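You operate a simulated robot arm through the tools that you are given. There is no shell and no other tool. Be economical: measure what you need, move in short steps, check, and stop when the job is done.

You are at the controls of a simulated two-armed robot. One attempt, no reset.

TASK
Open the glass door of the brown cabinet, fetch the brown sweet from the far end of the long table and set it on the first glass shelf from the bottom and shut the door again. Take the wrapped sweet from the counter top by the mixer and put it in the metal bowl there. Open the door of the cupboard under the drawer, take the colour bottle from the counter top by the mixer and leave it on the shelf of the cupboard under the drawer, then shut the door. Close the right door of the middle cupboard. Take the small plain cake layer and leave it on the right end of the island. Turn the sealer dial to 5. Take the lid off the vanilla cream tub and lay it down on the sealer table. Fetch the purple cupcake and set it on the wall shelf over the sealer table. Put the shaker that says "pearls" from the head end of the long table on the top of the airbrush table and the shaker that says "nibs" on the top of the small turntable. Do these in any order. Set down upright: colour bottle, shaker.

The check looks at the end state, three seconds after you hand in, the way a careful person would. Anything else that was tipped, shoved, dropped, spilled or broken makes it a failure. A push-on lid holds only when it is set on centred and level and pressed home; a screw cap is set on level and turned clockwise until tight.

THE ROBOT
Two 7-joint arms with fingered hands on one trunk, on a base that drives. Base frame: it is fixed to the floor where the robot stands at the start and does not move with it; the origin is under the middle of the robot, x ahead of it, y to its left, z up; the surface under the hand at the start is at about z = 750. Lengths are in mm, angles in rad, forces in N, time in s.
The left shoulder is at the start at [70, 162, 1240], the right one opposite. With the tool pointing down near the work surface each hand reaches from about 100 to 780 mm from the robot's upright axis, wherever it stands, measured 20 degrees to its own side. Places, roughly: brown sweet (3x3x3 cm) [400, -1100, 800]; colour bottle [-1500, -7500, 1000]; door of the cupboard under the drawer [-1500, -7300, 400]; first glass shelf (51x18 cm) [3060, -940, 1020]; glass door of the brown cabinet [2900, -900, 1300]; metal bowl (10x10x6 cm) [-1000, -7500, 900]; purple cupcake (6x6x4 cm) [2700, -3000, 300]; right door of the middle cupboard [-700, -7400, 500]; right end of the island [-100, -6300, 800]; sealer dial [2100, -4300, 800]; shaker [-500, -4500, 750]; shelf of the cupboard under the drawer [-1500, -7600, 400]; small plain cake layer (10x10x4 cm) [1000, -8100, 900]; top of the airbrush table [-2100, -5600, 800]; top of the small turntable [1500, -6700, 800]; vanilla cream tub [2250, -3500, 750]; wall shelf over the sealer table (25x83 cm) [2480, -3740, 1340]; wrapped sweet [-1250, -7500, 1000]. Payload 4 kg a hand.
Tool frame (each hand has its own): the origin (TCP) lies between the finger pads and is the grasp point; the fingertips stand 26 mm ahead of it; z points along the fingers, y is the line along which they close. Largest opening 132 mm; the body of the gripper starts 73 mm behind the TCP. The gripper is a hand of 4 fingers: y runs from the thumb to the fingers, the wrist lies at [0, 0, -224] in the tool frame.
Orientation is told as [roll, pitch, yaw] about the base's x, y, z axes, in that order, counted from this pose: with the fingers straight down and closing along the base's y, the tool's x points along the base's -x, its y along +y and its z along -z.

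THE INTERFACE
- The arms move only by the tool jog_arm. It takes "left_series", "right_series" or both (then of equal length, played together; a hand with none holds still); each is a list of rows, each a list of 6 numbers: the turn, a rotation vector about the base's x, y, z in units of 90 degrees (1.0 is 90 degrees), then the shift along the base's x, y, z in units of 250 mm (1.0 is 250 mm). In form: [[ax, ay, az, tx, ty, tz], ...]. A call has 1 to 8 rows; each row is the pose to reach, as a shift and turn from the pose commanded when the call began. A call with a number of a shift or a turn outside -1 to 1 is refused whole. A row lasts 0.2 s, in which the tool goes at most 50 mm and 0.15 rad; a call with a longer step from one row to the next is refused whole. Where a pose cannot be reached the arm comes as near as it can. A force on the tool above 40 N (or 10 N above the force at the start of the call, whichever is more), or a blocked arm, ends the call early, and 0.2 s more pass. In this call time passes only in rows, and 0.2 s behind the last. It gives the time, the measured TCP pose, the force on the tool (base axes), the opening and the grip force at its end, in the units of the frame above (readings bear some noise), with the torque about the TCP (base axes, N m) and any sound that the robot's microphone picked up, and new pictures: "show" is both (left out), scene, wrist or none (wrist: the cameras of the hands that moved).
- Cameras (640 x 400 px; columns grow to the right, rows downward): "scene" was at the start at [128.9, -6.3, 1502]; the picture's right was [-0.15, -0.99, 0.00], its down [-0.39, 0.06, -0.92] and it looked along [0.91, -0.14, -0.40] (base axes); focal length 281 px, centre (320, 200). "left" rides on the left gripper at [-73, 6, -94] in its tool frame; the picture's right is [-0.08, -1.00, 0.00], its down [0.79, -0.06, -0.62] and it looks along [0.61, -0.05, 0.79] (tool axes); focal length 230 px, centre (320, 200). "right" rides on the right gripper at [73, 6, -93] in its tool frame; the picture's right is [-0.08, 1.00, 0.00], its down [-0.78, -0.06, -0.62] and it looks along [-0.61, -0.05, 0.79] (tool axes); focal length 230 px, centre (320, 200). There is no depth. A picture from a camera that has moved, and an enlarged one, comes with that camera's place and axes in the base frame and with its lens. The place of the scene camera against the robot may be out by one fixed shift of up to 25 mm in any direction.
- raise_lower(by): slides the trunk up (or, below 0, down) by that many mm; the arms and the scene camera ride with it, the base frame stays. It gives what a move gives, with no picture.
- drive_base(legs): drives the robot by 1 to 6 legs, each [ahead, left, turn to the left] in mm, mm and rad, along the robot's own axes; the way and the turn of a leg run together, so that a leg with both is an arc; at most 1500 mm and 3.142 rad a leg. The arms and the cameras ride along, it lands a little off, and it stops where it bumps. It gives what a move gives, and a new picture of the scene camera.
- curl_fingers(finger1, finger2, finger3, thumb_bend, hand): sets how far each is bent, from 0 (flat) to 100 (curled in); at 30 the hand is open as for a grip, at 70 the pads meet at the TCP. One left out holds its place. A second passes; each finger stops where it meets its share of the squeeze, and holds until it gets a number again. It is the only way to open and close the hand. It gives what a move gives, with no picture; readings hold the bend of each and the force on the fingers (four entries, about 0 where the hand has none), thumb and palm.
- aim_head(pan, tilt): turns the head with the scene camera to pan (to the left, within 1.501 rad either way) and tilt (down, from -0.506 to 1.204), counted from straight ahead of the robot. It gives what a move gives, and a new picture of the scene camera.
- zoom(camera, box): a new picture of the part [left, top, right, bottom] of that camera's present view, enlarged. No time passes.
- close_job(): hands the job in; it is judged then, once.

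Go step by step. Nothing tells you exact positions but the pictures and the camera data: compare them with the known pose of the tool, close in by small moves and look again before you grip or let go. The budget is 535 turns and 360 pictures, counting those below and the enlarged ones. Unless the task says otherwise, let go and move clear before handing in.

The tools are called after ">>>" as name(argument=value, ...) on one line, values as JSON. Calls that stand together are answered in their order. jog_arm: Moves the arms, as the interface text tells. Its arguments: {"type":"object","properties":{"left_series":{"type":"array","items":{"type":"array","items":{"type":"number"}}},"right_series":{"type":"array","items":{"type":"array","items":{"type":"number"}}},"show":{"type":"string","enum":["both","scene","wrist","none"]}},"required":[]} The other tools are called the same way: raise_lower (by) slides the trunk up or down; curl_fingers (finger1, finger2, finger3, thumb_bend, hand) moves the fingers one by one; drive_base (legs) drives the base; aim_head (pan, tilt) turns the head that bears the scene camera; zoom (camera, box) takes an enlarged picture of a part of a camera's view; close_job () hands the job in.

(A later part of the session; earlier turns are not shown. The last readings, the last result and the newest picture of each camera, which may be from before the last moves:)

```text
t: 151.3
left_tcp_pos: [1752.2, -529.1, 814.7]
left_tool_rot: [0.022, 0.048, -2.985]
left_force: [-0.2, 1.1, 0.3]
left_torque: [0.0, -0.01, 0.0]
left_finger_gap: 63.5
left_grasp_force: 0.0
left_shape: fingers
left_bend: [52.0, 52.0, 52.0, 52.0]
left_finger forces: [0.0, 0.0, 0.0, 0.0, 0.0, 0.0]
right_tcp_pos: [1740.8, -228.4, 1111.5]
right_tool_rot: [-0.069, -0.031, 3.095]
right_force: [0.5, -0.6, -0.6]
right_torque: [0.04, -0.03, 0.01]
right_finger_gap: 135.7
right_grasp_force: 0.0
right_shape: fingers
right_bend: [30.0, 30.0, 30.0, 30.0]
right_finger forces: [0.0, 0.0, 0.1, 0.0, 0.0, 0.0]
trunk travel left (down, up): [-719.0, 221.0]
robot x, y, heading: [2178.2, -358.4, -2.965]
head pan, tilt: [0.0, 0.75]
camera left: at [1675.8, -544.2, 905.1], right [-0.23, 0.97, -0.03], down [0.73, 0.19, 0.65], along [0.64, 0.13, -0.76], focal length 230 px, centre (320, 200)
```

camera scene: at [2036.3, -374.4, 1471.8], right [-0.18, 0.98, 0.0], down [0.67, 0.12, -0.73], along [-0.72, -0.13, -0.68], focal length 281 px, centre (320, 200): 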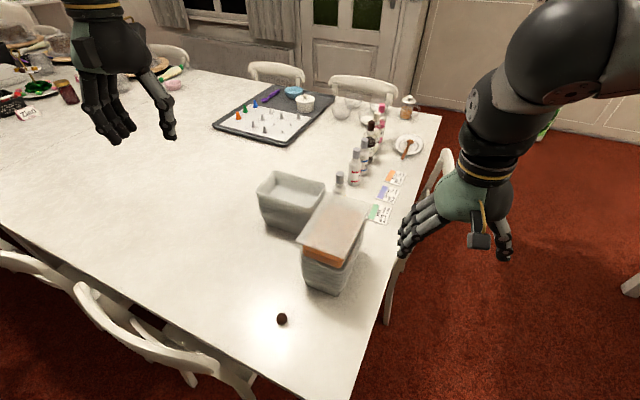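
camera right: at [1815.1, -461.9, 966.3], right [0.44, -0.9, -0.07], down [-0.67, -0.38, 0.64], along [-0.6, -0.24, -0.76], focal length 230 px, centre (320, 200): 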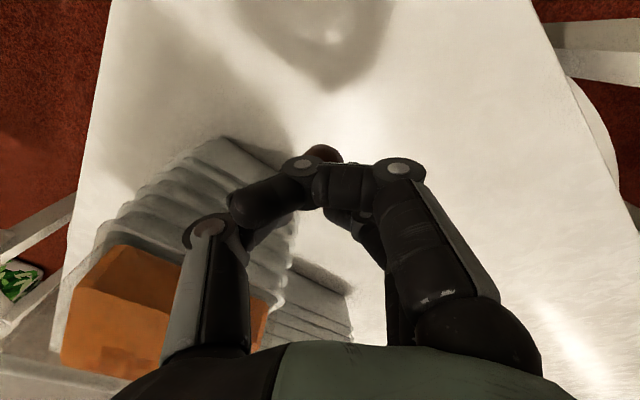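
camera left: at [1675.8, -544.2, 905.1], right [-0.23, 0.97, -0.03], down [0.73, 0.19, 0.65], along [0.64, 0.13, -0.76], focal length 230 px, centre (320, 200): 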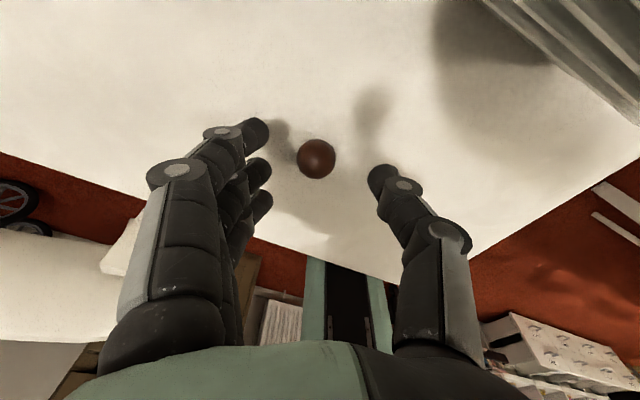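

>>> jog_arm(left_series=[[0, 0, 0, 0.022, -0.008, -0.07], [0, 0, 0, 0.022, -0.008, -0.13]], show="none")

>>> curl_fingers(hand="left", finger2=72, thumb_bend=70)

>>> jog_arm(left_series=[[0, 0, 0, 0, 0, 0.18], [0, 0, 0, 0, 0, 0.36], [0, 0, 0, 0, 0, 0.54], [0, 0, 0, 0, 0, 0.72], [0, 0, 0, 0, 0, 0.9]], show="wrist")

```text
t: 151.9
left_tcp_pos: [1761.2, -528.7, 783.8]
left_tool_rot: [0.021, 0.047, -2.986]
left_force: [-1.4, -0.6, 7.5]
left_torque: [0.29, 0.1, 0.05]
left_finger_gap: 62.8
left_grasp_force: 3.2
left_shape: fingers
left_bend: [52.0, 52.0, 52.0, 52.0]
left_finger forces: [0.1, 0.1, 0.0, 0.1, 6.9, 0.0]
right_tcp_pos: [1742.5, -228.6, 1111.4]
right_tool_rot: [-0.07, -0.033, 3.096]
right_force: [-0.1, -0.2, -1.0]
right_torque: [0.02, -0.01, 0.0]
right_finger_gap: 135.8
right_grasp_force: 0.0
right_shape: fingers
right_bend: [30.0, 30.0, 30.0, 30.0]
right_finger forces: [0.0, 0.0, 0.1, 0.1, 0.0, 0.0]
trunk travel left (down, up): [-719.0, 221.0]
robot x, y, heading: [2180.1, -355.6, -2.959]
head pan, tilt: [0.0, 0.75]
```

```text
t: 152.9
left_tcp_pos: [1760.4, -530.7, 782.1]
left_tool_rot: [0.021, 0.049, -2.985]
left_force: [1.6, 0.0, 3.3]
left_torque: [-0.16, 0.04, 0.03]
left_finger_gap: 45.7
left_grasp_force: 9.4
left_shape: fingers
left_bend: [53.0, 64.0, 52.0, 67.0]
left_finger forces: [3.2, 8.3, 0.0, 0.0, 8.3, 0.0]
right_tcp_pos: [1741.8, -229.1, 1111.5]
right_tool_rot: [-0.071, -0.032, 3.096]
right_force: [0.8, 0.6, -0.1]
right_torque: [-0.03, 0.01, -0.01]
right_finger_gap: 135.9
right_grasp_force: 0.0
right_shape: fingers
right_bend: [30.0, 30.0, 30.0, 30.0]
right_finger forces: [0.0, 0.0, 0.0, 0.0, 0.0, 0.0]
trunk travel left (down, up): [-719.0, 221.0]
robot x, y, heading: [2181.0, -358.6, -2.958]
head pan, tilt: [0.0, 0.75]
```

```text
t: 154.1
left_tcp_pos: [1760.4, -528.7, 1011.2]
left_tool_rot: [0.023, 0.048, -2.986]
left_force: [-0.1, 0.2, -0.3]
left_torque: [-0.01, 0.03, 0.01]
left_finger_gap: 46.0
left_grasp_force: 8.4
left_shape: fingers
left_bend: [52.0, 65.0, 52.0, 67.0]
left_finger forces: [0.1, 8.4, 0.0, 0.0, 8.3, 0.0]
right_tcp_pos: [1741.5, -227.3, 1111.9]
right_tool_rot: [-0.069, -0.034, 3.094]
right_force: [0.2, -0.4, 0.6]
right_torque: [-0.03, -0.03, 0.0]
right_finger_gap: 135.7
right_grasp_force: 0.1
right_shape: fingers
right_bend: [30.0, 30.0, 30.0, 30.0]
right_finger forces: [0.1, 0.0, 0.0, 0.0, 0.0, 0.0]
trunk travel left (down, up): [-719.0, 221.0]
robot x, y, heading: [2182.1, -354.3, -2.962]
head pan, tilt: [0.0, 0.75]
camera left: at [1683.2, -543.3, 1101.4], right [-0.23, 0.97, -0.03], down [0.73, 0.19, 0.65], along [0.64, 0.13, -0.76], focal length 230 px, centre (320, 200)
```

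left: 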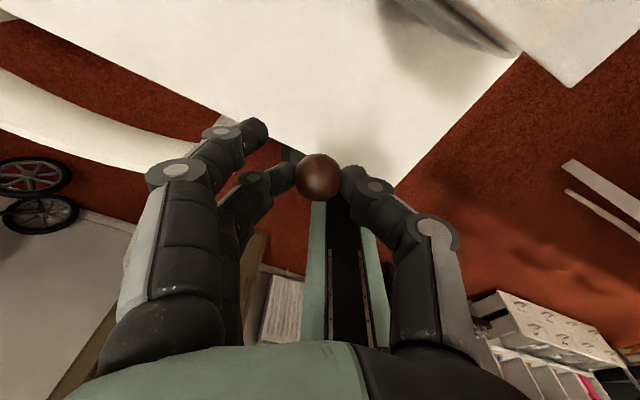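

The sweet is firmly held in the left hand. I raise it, turn back to face the cabinet squarely (heading -0.28) and prepare the right hand for the handle.

>>> jog_arm(left_series=[[0, 0, 0, 0, 0, 0.2], [0, 0, 0, 0, 0, 0.4], [0, 0, 0, 0, 0, 0.6], [0, 0, 0, 0, 0, 0.8]], right_series=[[0, 0, 0, 0, 0, 0.1], [0, 0, 0, 0, 0, 0.2], [0, 0, 0, 0, 0, 0.3], [0, 0, 0, 0, 0, 0.3]], show="none")

>>> drive_base(legs=[[0, 0, 1.34], [0, 0, 1.34], [100, 0, 0]])

>>> aim_head(pan=-0.2, tilt=0.4)

```text
t: 155.1
left_tcp_pos: [1760.6, -525.8, 1208.3]
left_tool_rot: [0.027, 0.046, -2.985]
left_force: [0.2, 0.2, 0.2]
left_torque: [-0.03, 0.03, 0.02]
left_finger_gap: 45.8
left_grasp_force: 8.1
left_shape: fingers
left_bend: [52.0, 65.0, 52.0, 67.0]
left_finger forces: [0.0, 8.3, 0.1, 0.0, 8.3, 0.0]
right_tcp_pos: [1741.8, -225.9, 1185.8]
right_tool_rot: [-0.068, -0.033, 3.095]
right_force: [-0.2, 0.0, -0.2]
right_torque: [0.0, -0.01, 0.01]
right_finger_gap: 136.1
right_grasp_force: 0.0
right_shape: fingers
right_bend: [30.0, 30.0, 30.0, 30.0]
right_finger forces: [0.0, 0.0, 0.1, 0.0, 0.0, 0.0]
trunk travel left (down, up): [-719.0, 221.0]
robot x, y, heading: [2179.0, -358.0, -2.958]
head pan, tilt: [0.0, 0.75]
```

```text
t: 162.8
left_tcp_pos: [2725.1, -434.9, 1208.5]
left_tool_rot: [0.024, 0.048, -0.335]
left_force: [-0.2, -0.1, -1.0]
left_torque: [0.01, 0.01, 0.02]
left_finger_gap: 45.8
left_grasp_force: 8.2
left_shape: fingers
left_bend: [52.0, 65.0, 52.0, 67.0]
left_finger forces: [0.0, 8.1, 0.0, 0.0, 8.1, 0.0]
right_tcp_pos: [2599.2, -709.6, 1185.6]
right_tool_rot: [-0.07, -0.033, -0.537]
right_force: [-0.1, -0.3, -1.0]
right_torque: [0.0, 0.02, 0.01]
right_finger_gap: 135.9
right_grasp_force: 0.1
right_shape: fingers
right_bend: [30.0, 30.0, 30.0, 30.0]
right_finger forces: [0.1, 0.1, 0.0, 0.0, 0.1, 0.1]
trunk travel left (down, up): [-719.0, 221.0]
robot x, y, heading: [2270.8, -385.1, -0.311]
head pan, tilt: [0.0, 0.75]
camera scene: at [2386.2, -419.5, 1472.1], right [-0.3, -0.95, 0.0], down [-0.65, 0.21, -0.73], along [0.7, -0.22, -0.68], focal length 281 px, centre (320, 200)
```

scene: 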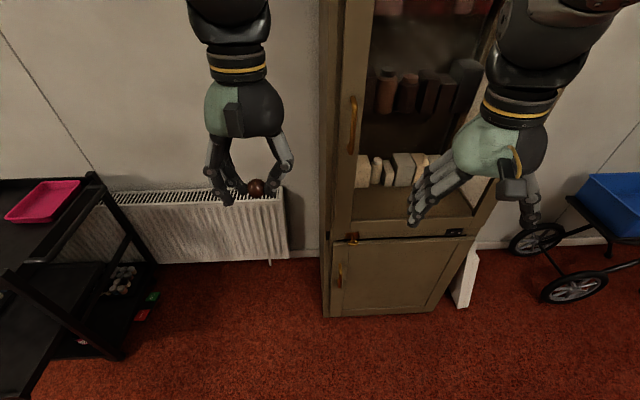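

```text
t: 163.6
left_tcp_pos: [2727.0, -436.4, 1207.4]
left_tool_rot: [0.024, 0.05, -0.334]
left_force: [0.0, 0.0, -0.3]
left_torque: [-0.03, 0.03, 0.01]
left_finger_gap: 45.7
left_grasp_force: 7.7
left_shape: fingers
left_bend: [52.0, 65.0, 52.0, 67.0]
left_finger forces: [0.0, 8.0, 0.0, 0.0, 8.0, 0.0]
right_tcp_pos: [2601.2, -708.8, 1185.0]
right_tool_rot: [-0.068, -0.033, -0.538]
right_force: [0.2, 0.2, -0.3]
right_torque: [0.02, 0.0, -0.02]
right_finger_gap: 135.8
right_grasp_force: 0.0
right_shape: fingers
right_bend: [30.0, 30.0, 30.0, 30.0]
right_finger forces: [0.0, 0.0, 0.0, 0.0, 0.0, 0.1]
trunk travel left (down, up): [-719.0, 221.0]
robot x, y, heading: [2277.9, -389.7, -0.303]
head pan, tilt: [-0.201, 0.4]
camera scene: at [2391.2, -440.5, 1502.7], right [-0.49, -0.87, 0.0], down [-0.34, 0.19, -0.92], along [0.8, -0.45, -0.39], focal length 281 px, centre (320, 200)
```

scene: 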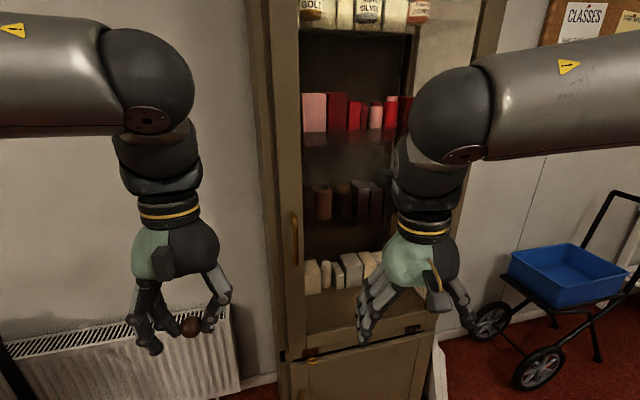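

>>> jog_arm(right_series=[[-0.046, -0.077, 0, 0.05, 0.02, 0], [-0.092, -0.155, 0, 0.1, 0.04, 0], [-0.138, -0.232, 0, 0.15, 0.06, 0], [-0.184, -0.309, 0, 0.2, 0.08, 0], [-0.23, -0.387, 0, 0.25, 0.1, 0], [-0.276, -0.464, 0, 0.3, 0.12, 0], [-0.322, -0.541, 0, 0.35, 0.14, 0], [-0.368, -0.618, 0, 0.4, 0.15, -0.05]], show="none")

>>> jog_arm(right_series=[[-0.046, -0.077, 0, 0.05, 0.0, -0.05], [-0.092, -0.155, 0, 0.1, 0.0, -0.1], [-0.138, -0.232, 0, 0.15, 0.0, -0.13], [-0.146, -0.243, 0.05, 0.2, 0.0, -0.16]], show="both")

```text
t: 165.4
left_tcp_pos: [2731.0, -438.7, 1207.2]
left_tool_rot: [0.023, 0.053, -0.338]
left_force: [-0.1, -0.6, -0.5]
left_torque: [0.05, 0.05, -0.03]
left_finger_gap: 45.8
left_grasp_force: 8.5
left_shape: fingers
left_bend: [52.0, 65.0, 52.0, 67.0]
left_finger forces: [0.1, 8.1, 0.1, 0.0, 8.1, 0.1]
right_tcp_pos: [2716.9, -786.9, 1208.9]
right_tool_rot: [-0.035, -1.139, -0.541]
right_force: [1.1, -0.5, -0.3]
right_torque: [0.02, 0.02, 0.0]
right_finger_gap: 135.8
right_grasp_force: 0.0
right_shape: fingers
right_bend: [30.0, 30.0, 30.0, 30.0]
right_finger forces: [0.0, 0.1, 0.0, 0.0, 0.1, 0.1]
right hand out of reach, approached as far as the arm can: row 4, 5, 6, 7, 8
trunk travel left (down, up): [-719.0, 221.0]
robot x, y, heading: [2273.7, -390.7, -0.304]
head pan, tilt: [-0.201, 0.4]
```

```text
t: 166.4
left_tcp_pos: [2725.8, -436.5, 1208.5]
left_tool_rot: [0.023, 0.049, -0.337]
left_force: [-0.1, -0.4, -1.0]
left_torque: [-0.01, 0.0, 0.01]
left_finger_gap: 45.8
left_grasp_force: 7.9
left_shape: fingers
left_bend: [52.0, 65.0, 52.0, 67.0]
left_finger forces: [0.1, 8.1, 0.0, 0.0, 8.1, 0.1]
right_tcp_pos: [2761.6, -794.6, 1178.1]
right_tool_rot: [-0.27, -1.526, -0.1]
right_force: [0.2, -0.2, -0.3]
right_torque: [-0.01, 0.01, -0.03]
right_finger_gap: 136.3
right_grasp_force: 0.0
right_shape: fingers
right_bend: [30.0, 30.0, 30.0, 30.0]
right_finger forces: [0.1, 0.0, 0.0, 0.0, 0.0, 0.1]
right hand out of reach, approached as far as the arm can: row 1, 2, 3, 4
trunk travel left (down, up): [-719.0, 221.0]
robot x, y, heading: [2270.8, -385.3, -0.307]
head pan, tilt: [-0.201, 0.4]
camera scene: at [2389.7, -440.7, 1503.0], right [-0.49, -0.87, 0.0], down [-0.34, 0.19, -0.92], along [0.8, -0.45, -0.39], focal length 281 px, centre (320, 200)
camera right: at [2671.3, -754.6, 1110.4], right [0.36, 0.93, 0.07], down [-0.56, 0.16, 0.81], along [0.74, -0.33, 0.58], focal length 230 px, centre (320, 200)
```

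scene: 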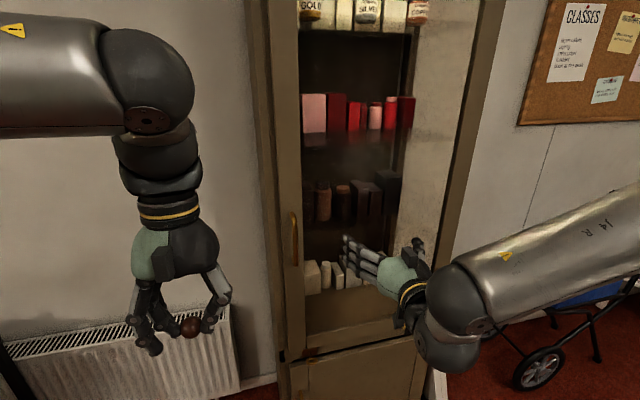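
right: 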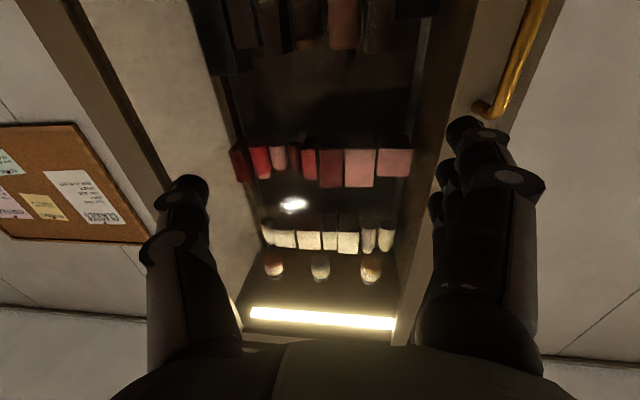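

>>> drive_base(legs=[[70, 167, 0]])

>>> jog_arm(right_series=[[0, 0, 0, 0, 0, -0.07], [0, 0, 0, 0, 0, -0.14]], show="wrist")

```text
t: 167.9
left_tcp_pos: [2842.5, -300.7, 1208.7]
left_tool_rot: [0.026, 0.046, -0.334]
left_force: [0.2, -0.9, -0.5]
left_torque: [0.01, -0.01, 0.02]
left_finger_gap: 45.5
left_grasp_force: 7.5
left_shape: fingers
left_bend: [52.0, 65.0, 52.0, 67.0]
left_finger forces: [0.0, 8.1, 0.0, 0.0, 8.0, 0.1]
right_tcp_pos: [2876.9, -659.8, 1179.1]
right_tool_rot: [-0.226, -1.525, -0.146]
right_force: [-0.1, -0.4, -0.8]
right_torque: [0.03, -0.03, 0.03]
right_finger_gap: 136.3
right_grasp_force: 0.0
right_shape: fingers
right_bend: [30.0, 30.0, 30.0, 30.0]
right_finger forces: [0.1, 0.1, 0.1, 0.0, 0.1, 0.0]
trunk travel left (down, up): [-719.0, 221.0]
robot x, y, heading: [2388.4, -252.1, -0.309]
head pan, tilt: [-0.201, 0.4]
camera scene: at [2506.5, -306.1, 1503.0], right [-0.49, -0.87, 0.0], down [-0.34, 0.19, -0.92], along [0.8, -0.45, -0.39], focal length 281 px, centre (320, 200)
```

scene: 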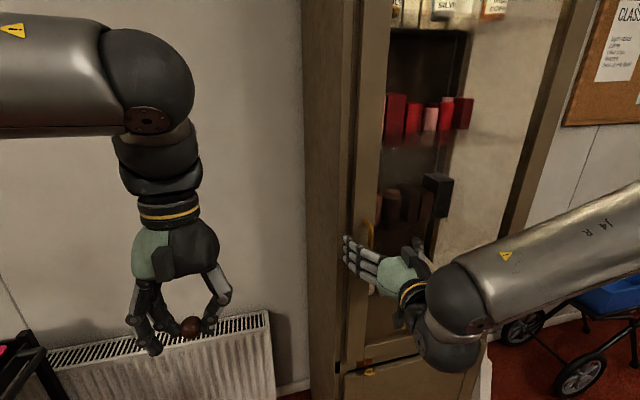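

```text
t: 168.5
left_tcp_pos: [2845.4, -299.6, 1207.4]
left_tool_rot: [0.022, 0.048, -0.335]
left_force: [-0.5, -0.2, 0.2]
left_torque: [-0.02, 0.03, 0.01]
left_finger_gap: 45.8
left_grasp_force: 7.8
left_shape: fingers
left_bend: [52.0, 65.0, 52.0, 67.0]
left_finger forces: [0.1, 8.0, 0.0, 0.1, 8.1, 0.0]
right_tcp_pos: [2879.1, -657.3, 1142.9]
right_tool_rot: [-0.273, -1.525, -0.099]
right_force: [0.1, 0.6, 0.0]
right_torque: [-0.01, 0.03, -0.01]
right_finger_gap: 136.7
right_grasp_force: 0.0
right_shape: fingers
right_bend: [30.0, 30.0, 30.0, 30.0]
right_finger forces: [0.0, 0.0, 0.0, 0.0, 0.0, 0.1]
trunk travel left (down, up): [-719.0, 221.0]
robot x, y, heading: [2389.1, -251.1, -0.311]
head pan, tilt: [-0.201, 0.4]
camera right: at [2790.8, -618.0, 1074.9], right [0.37, 0.93, 0.06], down [-0.56, 0.16, 0.81], along [0.74, -0.33, 0.58], focal length 230 px, centre (320, 200)
```

right: 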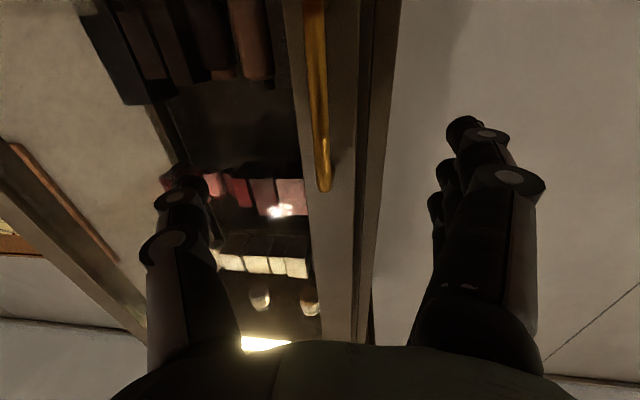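

>>> jog_arm(right_series=[[0, 0, 0, 0.09, -0.035, 0], [0, 0, 0, 0.18, -0.07, 0], [0, 0, 0, 0.25, -0.098, 0]], show="wrist")

```text
t: 169.3
left_tcp_pos: [2841.8, -299.6, 1208.6]
left_tool_rot: [0.022, 0.048, -0.337]
left_force: [-0.8, 0.6, 0.2]
left_torque: [0.02, -0.03, 0.02]
left_finger_gap: 45.6
left_grasp_force: 8.3
left_shape: fingers
left_bend: [52.0, 65.0, 52.0, 67.0]
left_finger forces: [0.0, 8.1, 0.1, 0.0, 8.1, 0.0]
right_tcp_pos: [2902.5, -656.6, 1119.0]
right_tool_rot: [-0.166, -1.489, -0.22]
right_force: [-0.4, 0.8, 0.2]
right_torque: [0.0, -0.01, -0.01]
right_finger_gap: 136.3
right_grasp_force: 0.2
right_shape: fingers
right_bend: [30.0, 30.0, 30.0, 30.0]
right_finger forces: [0.1, 0.1, 0.1, 0.0, 0.0, 0.0]
right hand out of reach, approached as far as the arm can: row 1, 2, 3
trunk travel left (down, up): [-719.0, 221.0]
robot x, y, heading: [2392.4, -250.1, -0.308]
head pan, tilt: [-0.201, 0.4]
camera right: at [2813.0, -614.6, 1053.6], right [0.38, 0.92, 0.06], down [-0.53, 0.16, 0.83], along [0.76, -0.35, 0.55], focal length 230 px, centre (320, 200)
```

right: 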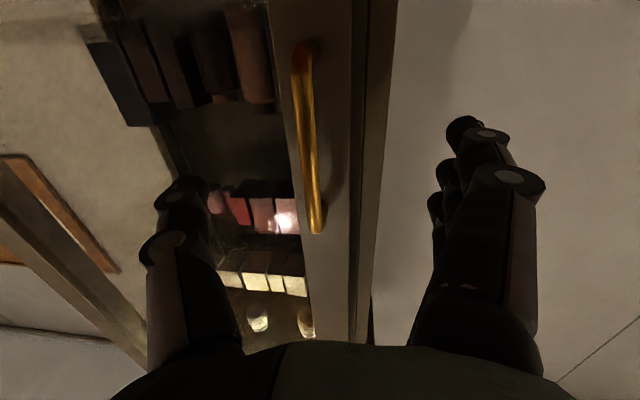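

>>> drive_base(legs=[[46, -10, 0]])

>>> zoom(camera="right", box=[0, 0, 640, 400])

```text
t: 170.2
left_tcp_pos: [2879.0, -318.9, 1211.0]
left_tool_rot: [0.021, 0.043, -0.336]
left_force: [-0.8, -0.5, -0.2]
left_torque: [0.0, -0.04, 0.0]
left_finger_gap: 45.7
left_grasp_force: 8.0
left_shape: fingers
left_bend: [52.0, 65.0, 52.0, 67.0]
left_finger forces: [0.0, 8.1, 0.1, 0.0, 8.0, 0.1]
right_tcp_pos: [2938.5, -677.4, 1120.5]
right_tool_rot: [-0.2, -1.493, -0.188]
right_force: [-0.2, 0.2, 0.5]
right_torque: [0.01, -0.02, 0.01]
right_finger_gap: 136.3
right_grasp_force: 0.1
right_shape: fingers
right_bend: [30.0, 30.0, 30.0, 30.0]
right_finger forces: [0.0, 0.0, 0.0, 0.1, 0.0, 0.1]
trunk travel left (down, up): [-719.0, 221.0]
robot x, y, heading: [2430.6, -275.0, -0.312]
head pan, tilt: [-0.201, 0.4]
camera scene: at [2541.9, -323.5, 1503.8], right [-0.49, -0.87, 0.0], down [-0.34, 0.19, -0.92], along [0.81, -0.45, -0.38], focal length 281 px, centre (320, 200)
```

scene: 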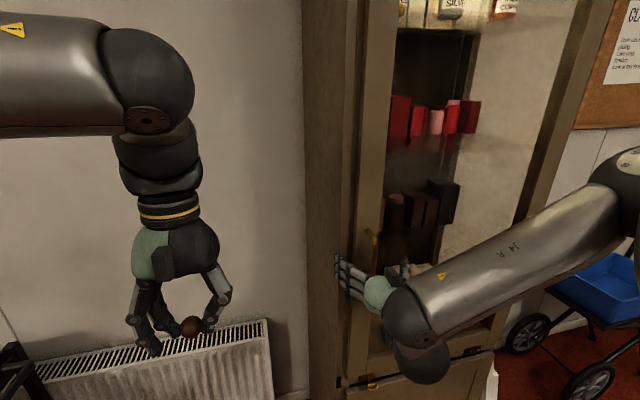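

```text
1.00 times, centred on (320, 200) of right (not enlarged: the box is as wide or as high as the picture)
camera zoom: at [2849.6, -635.0, 1056.1], right [0.38, 0.92, 0.06], down [-0.53, 0.16, 0.83], along [0.76, -0.35, 0.55], focal length 230 px, centre (320, 200)
```

zoom: 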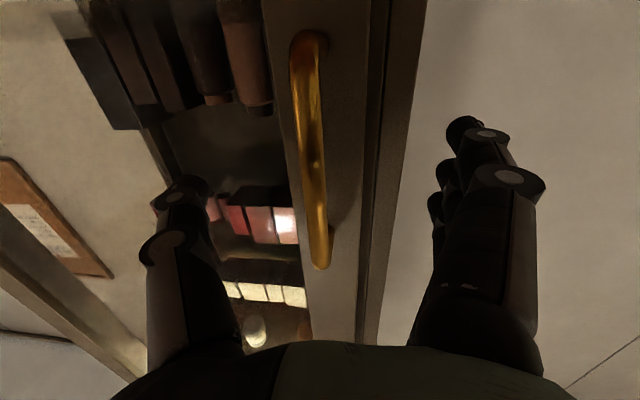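

>>> curl_fingers(hand="right", finger1=76, finger2=76, finger3=76, thumb_bend=76)

>>> drive_base(legs=[[-100, -8, 0]])

>>> drive_base(legs=[[-80, -28, 0]])

```text
t: 171.2
left_tcp_pos: [2883.3, -322.7, 1208.3]
left_tool_rot: [0.023, 0.047, -0.337]
left_force: [-0.3, 0.5, -0.4]
left_torque: [-0.01, -0.02, 0.02]
left_finger_gap: 46.0
left_grasp_force: 7.8
left_shape: fingers
left_bend: [52.0, 65.0, 52.0, 67.0]
left_finger forces: [0.1, 8.0, 0.1, 0.0, 8.1, 0.0]
right_tcp_pos: [2943.4, -680.3, 1117.6]
right_tool_rot: [-0.174, -1.491, -0.215]
right_force: [2.7, -2.4, 0.9]
right_torque: [0.07, -0.06, 0.0]
right_finger_gap: 10.6
right_grasp_force: 1.5
right_shape: fingers
right_bend: [75.0, 74.0, 76.0, 72.0]
right_finger forces: [2.8, 0.0, 0.9, 0.0, 0.0, 0.1]
trunk travel left (down, up): [-719.0, 221.0]
robot x, y, heading: [2428.8, -273.5, -0.309]
head pan, tilt: [-0.201, 0.4]
```

```text
t: 172.4
left_tcp_pos: [2789.3, -304.0, 1207.1]
left_tool_rot: [0.028, 0.05, -0.337]
left_force: [0.2, -0.4, 0.2]
left_torque: [-0.01, -0.01, 0.0]
left_finger_gap: 45.8
left_grasp_force: 8.0
left_shape: fingers
left_bend: [52.0, 65.0, 52.0, 67.0]
left_finger forces: [0.1, 8.1, 0.0, 0.0, 8.1, 0.0]
right_tcp_pos: [2849.3, -661.4, 1115.6]
right_tool_rot: [-0.15, -1.486, -0.24]
right_force: [0.2, -22.9, -4.5]
right_torque: [0.07, -0.03, 0.11]
right_finger_gap: 15.4
right_grasp_force: 12.3
right_shape: fingers
right_bend: [76.0, 76.0, 76.0, 67.0]
right_finger forces: [0.2, 0.1, 0.0, 0.1, 24.9, 0.0]
trunk travel left (down, up): [-719.0, 221.0]
robot x, y, heading: [2340.2, -254.6, -0.31]
head pan, tilt: [-0.201, 0.4]
camera scene: at [2454.1, -310.0, 1502.6], right [-0.49, -0.87, 0.0], down [-0.34, 0.19, -0.92], along [0.8, -0.45, -0.39], focal length 281 px, centre (320, 200)
```

scene: 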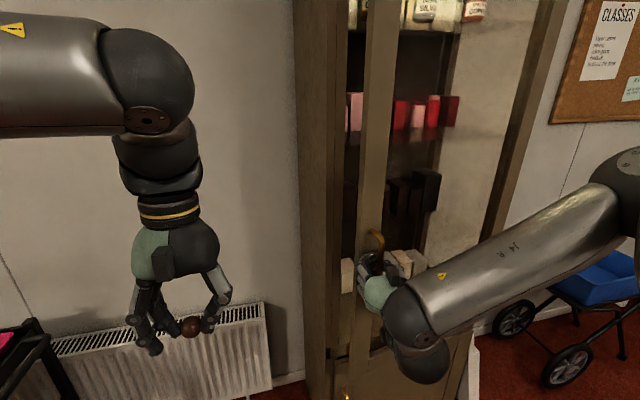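

```text
t: 173.4
left_tcp_pos: [2708.9, -307.1, 1206.5]
left_tool_rot: [0.027, 0.052, -0.334]
left_force: [0.5, -0.3, 0.2]
left_torque: [0.0, -0.02, -0.01]
left_finger_gap: 45.8
left_grasp_force: 8.1
left_shape: fingers
left_bend: [52.0, 65.0, 52.0, 67.0]
left_finger forces: [0.0, 8.2, 0.0, 0.0, 8.1, 0.1]
right_tcp_pos: [2767.9, -665.4, 1115.3]
right_tool_rot: [-0.161, -1.485, -0.227]
right_force: [6.8, -31.2, 0.3]
right_torque: [-0.02, 0.02, 0.33]
right_finger_gap: 19.3
right_grasp_force: 15.6
right_shape: fingers
right_bend: [76.0, 76.0, 76.0, 64.0]
right_finger forces: [0.0, 0.0, 0.0, 0.0, 31.4, 0.0]
trunk travel left (down, up): [-719.0, 221.0]
robot x, y, heading: [2252.6, -255.2, -0.309]
head pan, tilt: [-0.201, 0.4]
camera scene: at [2372.9, -312.6, 1502.4], right [-0.49, -0.87, 0.0], down [-0.34, 0.19, -0.92], along [0.8, -0.45, -0.39], focal length 281 px, centre (320, 200)
```

scene: 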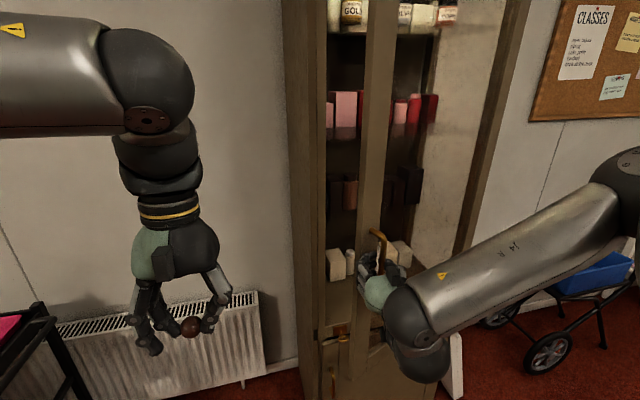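

>>> drive_base(legs=[[-35, -25, -0.13]])

>>> zoom(camera="right", box=[0, 0, 640, 400])

```text
t: 174.4
left_tcp_pos: [2659.0, -368.3, 1205.6]
left_tool_rot: [0.02, 0.051, -0.467]
left_force: [0.4, -0.7, 0.4]
left_torque: [-0.05, 0.02, -0.01]
left_finger_gap: 45.8
left_grasp_force: 8.7
left_shape: fingers
left_bend: [52.0, 65.0, 52.0, 67.0]
left_finger forces: [0.1, 8.1, 0.0, 0.0, 8.1, 0.0]
right_tcp_pos: [2670.8, -732.2, 1118.0]
right_tool_rot: [-0.236, -1.488, -0.284]
right_force: [4.5, 0.3, 0.1]
right_torque: [0.04, -0.08, -0.13]
right_finger_gap: 10.2
right_grasp_force: 2.4
right_shape: fingers
right_bend: [76.0, 76.0, 76.0, 70.0]
right_finger forces: [3.9, 0.1, 0.2, 0.1, 0.0, 0.0]
trunk travel left (down, up): [-719.0, 221.0]
robot x, y, heading: [2210.9, -262.0, -0.441]
head pan, tilt: [-0.201, 0.4]
camera scene: at [2325.1, -330.1, 1502.5], right [-0.6, -0.8, 0.0], down [-0.32, 0.23, -0.92], along [0.74, -0.55, -0.39], focal length 281 px, centre (320, 200)
```

scene: 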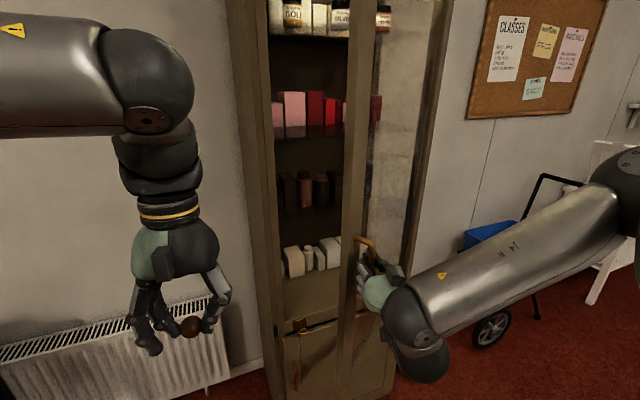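

```text
1.00 times, centred on (320, 200) of right (not enlarged: the box is as wide or as high as the picture)
camera zoom: at [2587.7, -678.4, 1053.1], right [0.5, 0.86, 0.06], down [-0.5, 0.23, 0.83], along [0.71, -0.45, 0.55], focal length 230 px, centre (320, 200)
```

zoom: 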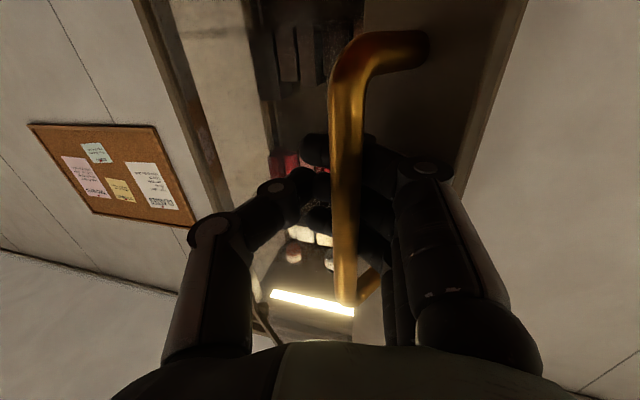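

>>> drive_base(legs=[[-27, -8, -0.26]])

```text
t: 175.7
left_tcp_pos: [2587.6, -473.3, 1207.4]
left_tool_rot: [0.021, 0.049, -0.727]
left_force: [-0.3, -0.7, -1.0]
left_torque: [0.03, -0.03, 0.02]
left_finger_gap: 45.7
left_grasp_force: 8.6
left_shape: fingers
left_bend: [52.0, 65.0, 52.0, 67.0]
left_finger forces: [0.1, 8.1, 0.0, 0.0, 8.1, 0.0]
right_tcp_pos: [2504.5, -828.7, 1118.7]
right_tool_rot: [-0.2, -1.489, -0.582]
right_force: [5.0, -5.0, 1.3]
right_torque: [-0.11, -0.11, -0.04]
right_finger_gap: 10.6
right_grasp_force: 4.1
right_shape: fingers
right_bend: [74.0, 76.0, 76.0, 70.0]
right_finger forces: [5.9, 0.5, 0.7, 0.0, 0.0, 0.0]
trunk travel left (down, up): [-719.0, 221.0]
robot x, y, heading: [2188.5, -256.2, -0.699]
head pan, tilt: [-0.201, 0.4]
camera scene: at [2270.2, -353.7, 1502.8], right [-0.79, -0.62, 0.0], down [-0.24, 0.31, -0.92], along [0.57, -0.72, -0.39], focal length 281 px, centre (320, 200)
```

scene: 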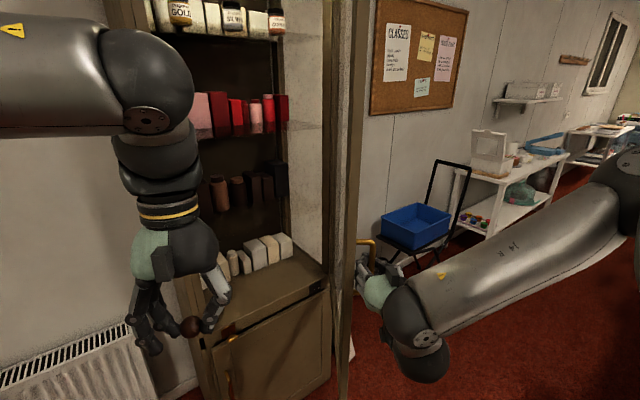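

The door is open ~57°. I release the handle: thumb open, fingers slightly open, then withdraw along the pointing direction.

>>> curl_fingers(hand="right", finger1=66, finger2=66, finger3=66, thumb_bend=30)

>>> jog_arm(right_series=[[0, 0, 0, -0.08, 0.07, 0], [0, 0, 0, -0.17, 0.15, 0], [0, 0, 0, -0.26, 0.23, 0], [0, 0, 0, -0.34, 0.3, 0]], show="both")

```text
t: 176.7
left_tcp_pos: [2586.4, -473.2, 1207.7]
left_tool_rot: [0.02, 0.048, -0.726]
left_force: [-0.7, -0.5, -0.6]
left_torque: [0.0, -0.02, 0.03]
left_finger_gap: 45.7
left_grasp_force: 8.1
left_shape: fingers
left_bend: [52.0, 65.0, 52.0, 67.0]
left_finger forces: [0.0, 8.2, 0.0, 0.0, 8.1, 0.1]
right_tcp_pos: [2503.2, -827.5, 1119.4]
right_tool_rot: [-0.199, -1.49, -0.583]
right_force: [-0.6, -0.4, -0.3]
right_torque: [0.0, -0.01, 0.0]
right_finger_gap: 77.2
right_grasp_force: 0.0
right_shape: fingers
right_bend: [66.0, 66.0, 66.0, 30.0]
right_finger forces: [0.0, 0.0, 0.1, 0.0, 0.0, 0.1]
trunk travel left (down, up): [-719.0, 221.0]
robot x, y, heading: [2188.1, -254.8, -0.699]
head pan, tilt: [-0.201, 0.4]
```

```text
t: 177.7
left_tcp_pos: [2585.5, -473.4, 1207.9]
left_tool_rot: [0.024, 0.05, -0.727]
left_force: [0.0, 0.2, -0.3]
left_torque: [0.02, 0.04, -0.01]
left_finger_gap: 45.9
left_grasp_force: 8.2
left_shape: fingers
left_bend: [52.0, 65.0, 52.0, 67.0]
left_finger forces: [0.0, 8.0, 0.0, 0.0, 8.1, 0.0]
right_tcp_pos: [2454.1, -782.4, 1111.1]
right_tool_rot: [-0.19, -1.492, -0.593]
right_force: [-0.4, 0.6, -0.4]
right_torque: [-0.03, -0.02, 0.01]
right_finger_gap: 77.8
right_grasp_force: 0.1
right_shape: fingers
right_bend: [66.0, 66.0, 66.0, 30.0]
right_finger forces: [0.0, 0.0, 0.1, 0.1, 0.0, 0.0]
right hand out of reach, approached as far as the arm can: row 3, 4
trunk travel left (down, up): [-719.0, 221.0]
robot x, y, heading: [2189.8, -258.1, -0.703]
head pan, tilt: [-0.201, 0.4]
camera scene: at [2268.9, -353.5, 1502.9], right [-0.79, -0.62, 0.0], down [-0.24, 0.31, -0.92], along [0.57, -0.72, -0.39], focal length 281 px, centre (320, 200)
camera right: at [2387.3, -708.8, 1046.2], right [0.71, 0.7, 0.06], down [-0.43, 0.36, 0.83], along [0.56, -0.62, 0.55], focal length 230 px, centre (320, 200)
```

scene: 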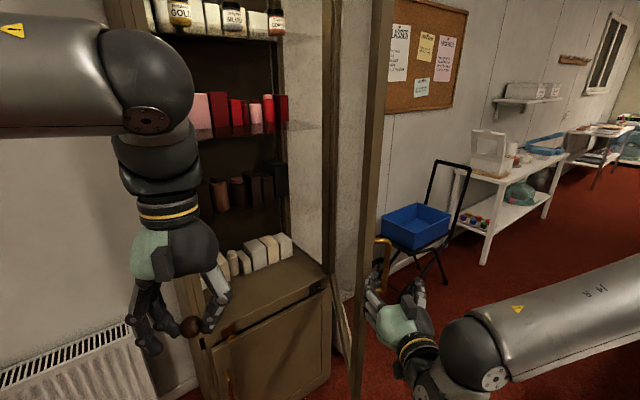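
right: 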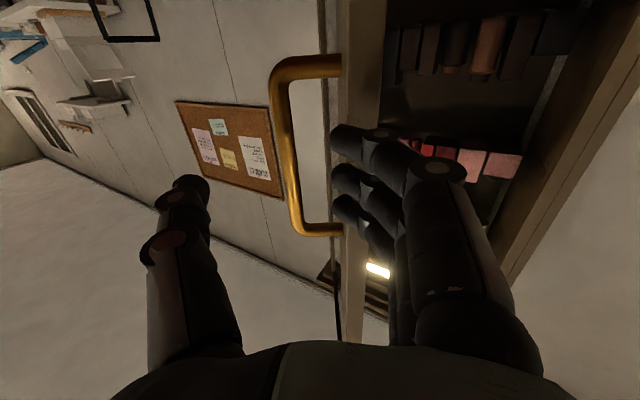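

>>> drive_base(legs=[[-60, 20, 0]])

>>> curl_fingers(hand="right", finger1=70, finger2=70, finger3=70, thumb_bend=70)

>>> zoom(camera="right", box=[0, 0, 640, 400])

```text
t: 178.7
left_tcp_pos: [2555.2, -424.2, 1205.4]
left_tool_rot: [0.022, 0.052, -0.727]
left_force: [0.8, 0.1, -0.3]
left_torque: [0.01, 0.02, -0.01]
left_finger_gap: 46.1
left_grasp_force: 8.3
left_shape: fingers
left_bend: [52.0, 65.0, 52.0, 67.0]
left_finger forces: [0.0, 8.1, 0.0, 0.0, 8.1, 0.0]
right_tcp_pos: [2425.4, -733.0, 1108.5]
right_tool_rot: [-0.184, -1.488, -0.603]
right_force: [-0.5, -0.6, -0.3]
right_torque: [0.03, -0.02, 0.0]
right_finger_gap: 78.0
right_grasp_force: 0.2
right_shape: fingers
right_bend: [66.0, 66.0, 66.0, 30.0]
right_finger forces: [0.0, 0.0, 0.1, 0.0, 0.0, 0.0]
trunk travel left (down, up): [-719.0, 221.0]
robot x, y, heading: [2159.0, -199.9, -0.703]
head pan, tilt: [-0.201, 0.4]
camera scene: at [2239.6, -304.9, 1502.3], right [-0.79, -0.62, 0.0], down [-0.24, 0.31, -0.92], along [0.57, -0.72, -0.39], focal length 281 px, centre (320, 200)
```

scene: 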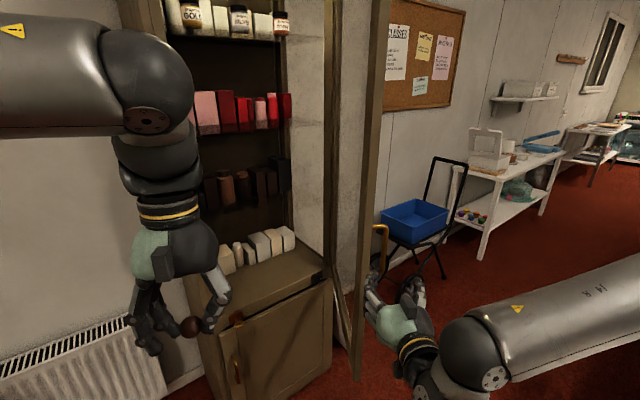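

```text
t: 179.7
left_tcp_pos: [2554.4, -420.3, 1206.5]
left_tool_rot: [0.024, 0.051, -0.728]
left_force: [1.1, 1.1, -0.5]
left_torque: [-0.01, 0.02, -0.01]
left_finger_gap: 45.5
left_grasp_force: 8.5
left_shape: fingers
left_bend: [52.0, 65.0, 52.0, 67.0]
left_finger forces: [0.0, 8.0, 0.0, 0.1, 8.0, 0.0]
right_tcp_pos: [2422.4, -730.8, 1110.1]
right_tool_rot: [-0.196, -1.491, -0.587]
right_force: [-0.1, 0.0, 0.3]
right_torque: [-0.01, 0.02, 0.0]
right_finger_gap: 14.4
right_grasp_force: 0.0
right_shape: fingers
right_bend: [70.0, 70.0, 70.0, 70.0]
right_finger forces: [0.0, 0.1, 0.1, 0.1, 0.0, 0.1]
trunk travel left (down, up): [-719.0, 221.0]
robot x, y, heading: [2153.3, -206.1, -0.705]
head pan, tilt: [-0.201, 0.4]
```

```text
1.00 times, centred on (320, 200) of right (not enlarged: the box is as wide or as high as the picture)
camera zoom: at [2356.1, -657.0, 1045.7], right [0.71, 0.7, 0.06], down [-0.43, 0.36, 0.83], along [0.56, -0.62, 0.55], focal length 230 px, centre (320, 200)
```

zoom: 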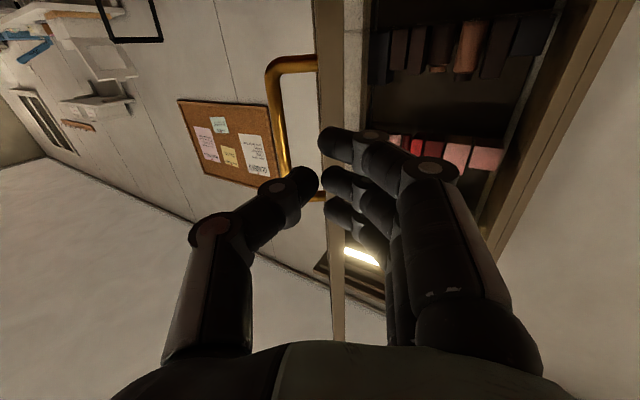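

I shift the base left, go forward past the door edge, then push the door from inside with the right fist by moving right.

>>> drive_base(legs=[[0, 110, 0], [150, 0, 0]])

>>> zoom(camera="right", box=[0, 0, 640, 400])

```text
t: 181.9
left_tcp_pos: [2740.0, -434.9, 1208.5]
left_tool_rot: [0.023, 0.047, -0.73]
left_force: [0.5, -0.8, 0.7]
left_torque: [-0.03, -0.02, -0.02]
left_finger_gap: 45.9
left_grasp_force: 8.3
left_shape: fingers
left_bend: [52.0, 65.0, 52.0, 67.0]
left_finger forces: [0.1, 8.1, 0.1, 0.1, 8.1, 0.0]
right_tcp_pos: [2608.4, -744.5, 1112.1]
right_tool_rot: [-0.198, -1.494, -0.588]
right_force: [0.4, -0.1, -0.1]
right_torque: [-0.05, 0.02, 0.0]
right_finger_gap: 14.7
right_grasp_force: 0.0
right_shape: fingers
right_bend: [70.0, 70.0, 70.0, 70.0]
right_finger forces: [0.0, 0.1, 0.0, 0.0, 0.1, 0.0]
trunk travel left (down, up): [-719.0, 221.0]
robot x, y, heading: [2339.3, -214.3, -0.697]
head pan, tilt: [-0.201, 0.4]
camera scene: at [2422.6, -313.9, 1503.3], right [-0.79, -0.62, 0.0], down [-0.24, 0.31, -0.92], along [0.57, -0.72, -0.39], focal length 281 px, centre (320, 200)
```

scene: 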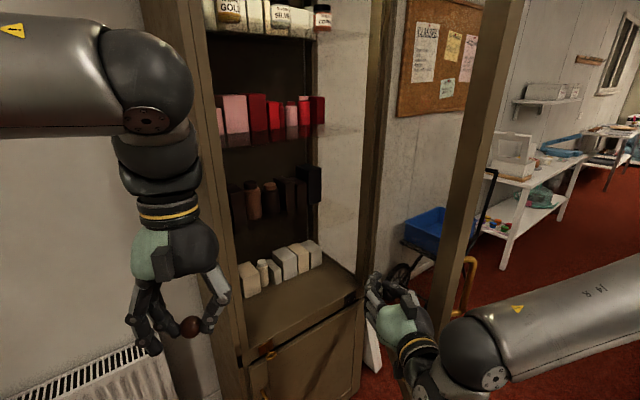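

```text
1.00 times, centred on (320, 200) of right (not enlarged: the box is as wide or as high as the picture)
camera zoom: at [2541.0, -670.1, 1047.0], right [0.71, 0.7, 0.06], down [-0.43, 0.36, 0.83], along [0.56, -0.62, 0.55], focal length 230 px, centre (320, 200)
```

zoom: 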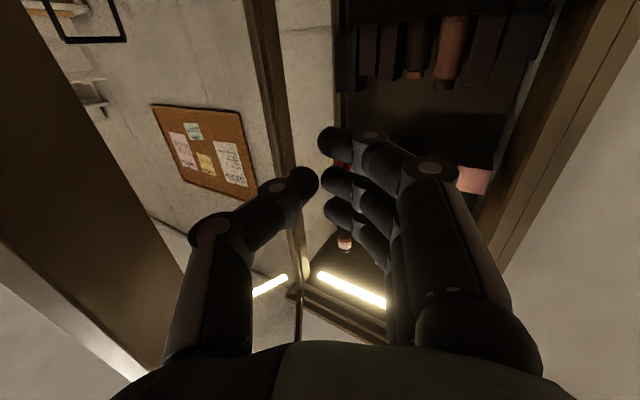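

>>> drive_base(legs=[[0, -130, -0.1]])

```text
t: 183.2
left_tcp_pos: [2629.6, -567.8, 1207.8]
left_tool_rot: [0.021, 0.048, -0.831]
left_force: [0.4, -0.2, 0.0]
left_torque: [0.01, 0.04, -0.01]
left_finger_gap: 46.0
left_grasp_force: 8.0
left_shape: fingers
left_bend: [52.0, 65.0, 52.0, 67.0]
left_finger forces: [0.0, 8.2, 0.0, 0.1, 8.1, 0.1]
right_tcp_pos: [2468.6, -861.5, 1109.8]
right_tool_rot: [-0.213, -1.49, -0.672]
right_force: [-0.3, -0.2, -0.4]
right_torque: [0.0, 0.02, -0.03]
right_finger_gap: 14.4
right_grasp_force: 0.1
right_shape: fingers
right_bend: [70.0, 70.0, 70.0, 70.0]
right_finger forces: [0.1, 0.0, 0.1, 0.1, 0.1, 0.0]
trunk travel left (down, up): [-719.0, 221.0]
robot x, y, heading: [2254.0, -312.0, -0.804]
head pan, tilt: [-0.201, 0.4]
camera scene: at [2327.2, -417.2, 1502.9], right [-0.84, -0.54, 0.0], down [-0.21, 0.33, -0.92], along [0.49, -0.78, -0.39], focal length 281 px, centre (320, 200)
```

scene: 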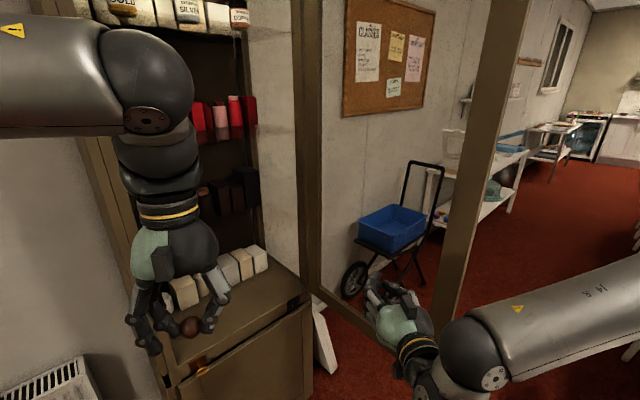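

>>> drive_base(legs=[[60, -50, -0.28]])

```text
t: 184.5
left_tcp_pos: [2541.8, -738.6, 1206.9]
left_tool_rot: [0.021, 0.048, -1.102]
left_force: [0.5, -0.6, 0.6]
left_torque: [0.03, -0.01, 0.0]
left_finger_gap: 45.7
left_grasp_force: 8.4
left_shape: fingers
left_bend: [52.0, 65.0, 52.0, 67.0]
left_finger forces: [0.0, 8.2, 0.0, 0.0, 8.1, 0.2]
right_tcp_pos: [2306.7, -977.0, 1112.9]
right_tool_rot: [-0.205, -1.49, -0.953]
right_force: [-0.8, 0.3, 0.9]
right_torque: [0.01, -0.02, 0.03]
right_finger_gap: 14.0
right_grasp_force: 0.1
right_shape: fingers
right_bend: [70.0, 70.0, 70.0, 70.0]
right_finger forces: [0.0, 0.0, 0.1, 0.0, 0.0, 0.0]
trunk travel left (down, up): [-719.0, 221.0]
robot x, y, heading: [2249.9, -389.4, -1.076]
head pan, tilt: [-0.201, 0.4]
camera scene: at [2287.2, -513.8, 1503.0], right [-0.96, -0.29, 0.0], down [-0.11, 0.37, -0.92], along [0.27, -0.88, -0.39], focal length 281 px, centre (320, 200)
```

scene: 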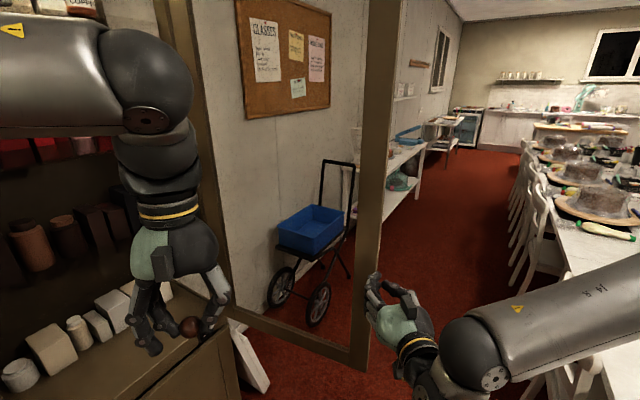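

The door is about 90° open. I look at the cabinet interior to fix the shelf height.

>>> aim_head(pan=0.55, tilt=0.45)

```text
t: 185.6
left_tcp_pos: [2541.9, -738.7, 1207.8]
left_tool_rot: [0.02, 0.049, -1.103]
left_force: [0.8, -0.3, -0.4]
left_torque: [0.05, 0.05, -0.01]
left_finger_gap: 45.4
left_grasp_force: 7.9
left_shape: fingers
left_bend: [52.0, 65.0, 52.0, 67.0]
left_finger forces: [0.0, 8.2, 0.0, 0.0, 8.1, 0.0]
right_tcp_pos: [2305.8, -978.2, 1111.0]
right_tool_rot: [-0.197, -1.491, -0.962]
right_force: [-0.8, -0.2, -0.4]
right_torque: [-0.03, 0.01, -0.03]
right_finger_gap: 14.2
right_grasp_force: 0.0
right_shape: fingers
right_bend: [70.0, 70.0, 70.0, 70.0]
right_finger forces: [0.0, 0.1, 0.0, 0.1, 0.0, 0.0]
trunk travel left (down, up): [-719.0, 221.0]
robot x, y, heading: [2247.9, -388.0, -1.078]
head pan, tilt: [0.55, 0.45]
camera scene: at [2339.5, -472.3, 1498.3], right [-0.5, -0.86, 0.0], down [-0.38, 0.22, -0.9], along [0.78, -0.45, -0.44], focal length 281 px, centre (320, 200)
```

scene: 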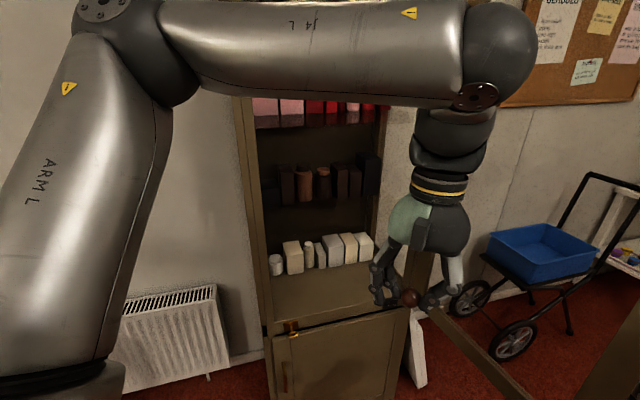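

>>> zoom(camera="scene", box=[230, 90, 400, 290])

```text
2.00 times, centred on (315, 190) of scene
camera zoom: at [2339.5, -472.3, 1498.3], right [-0.5, -0.86, 0.0], down [-0.38, 0.22, -0.9], along [0.78, -0.45, -0.44], focal length 562 px, centre (330, 220)
```

zoom: 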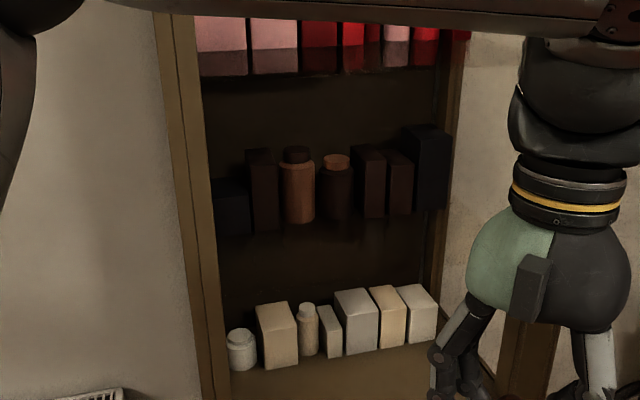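

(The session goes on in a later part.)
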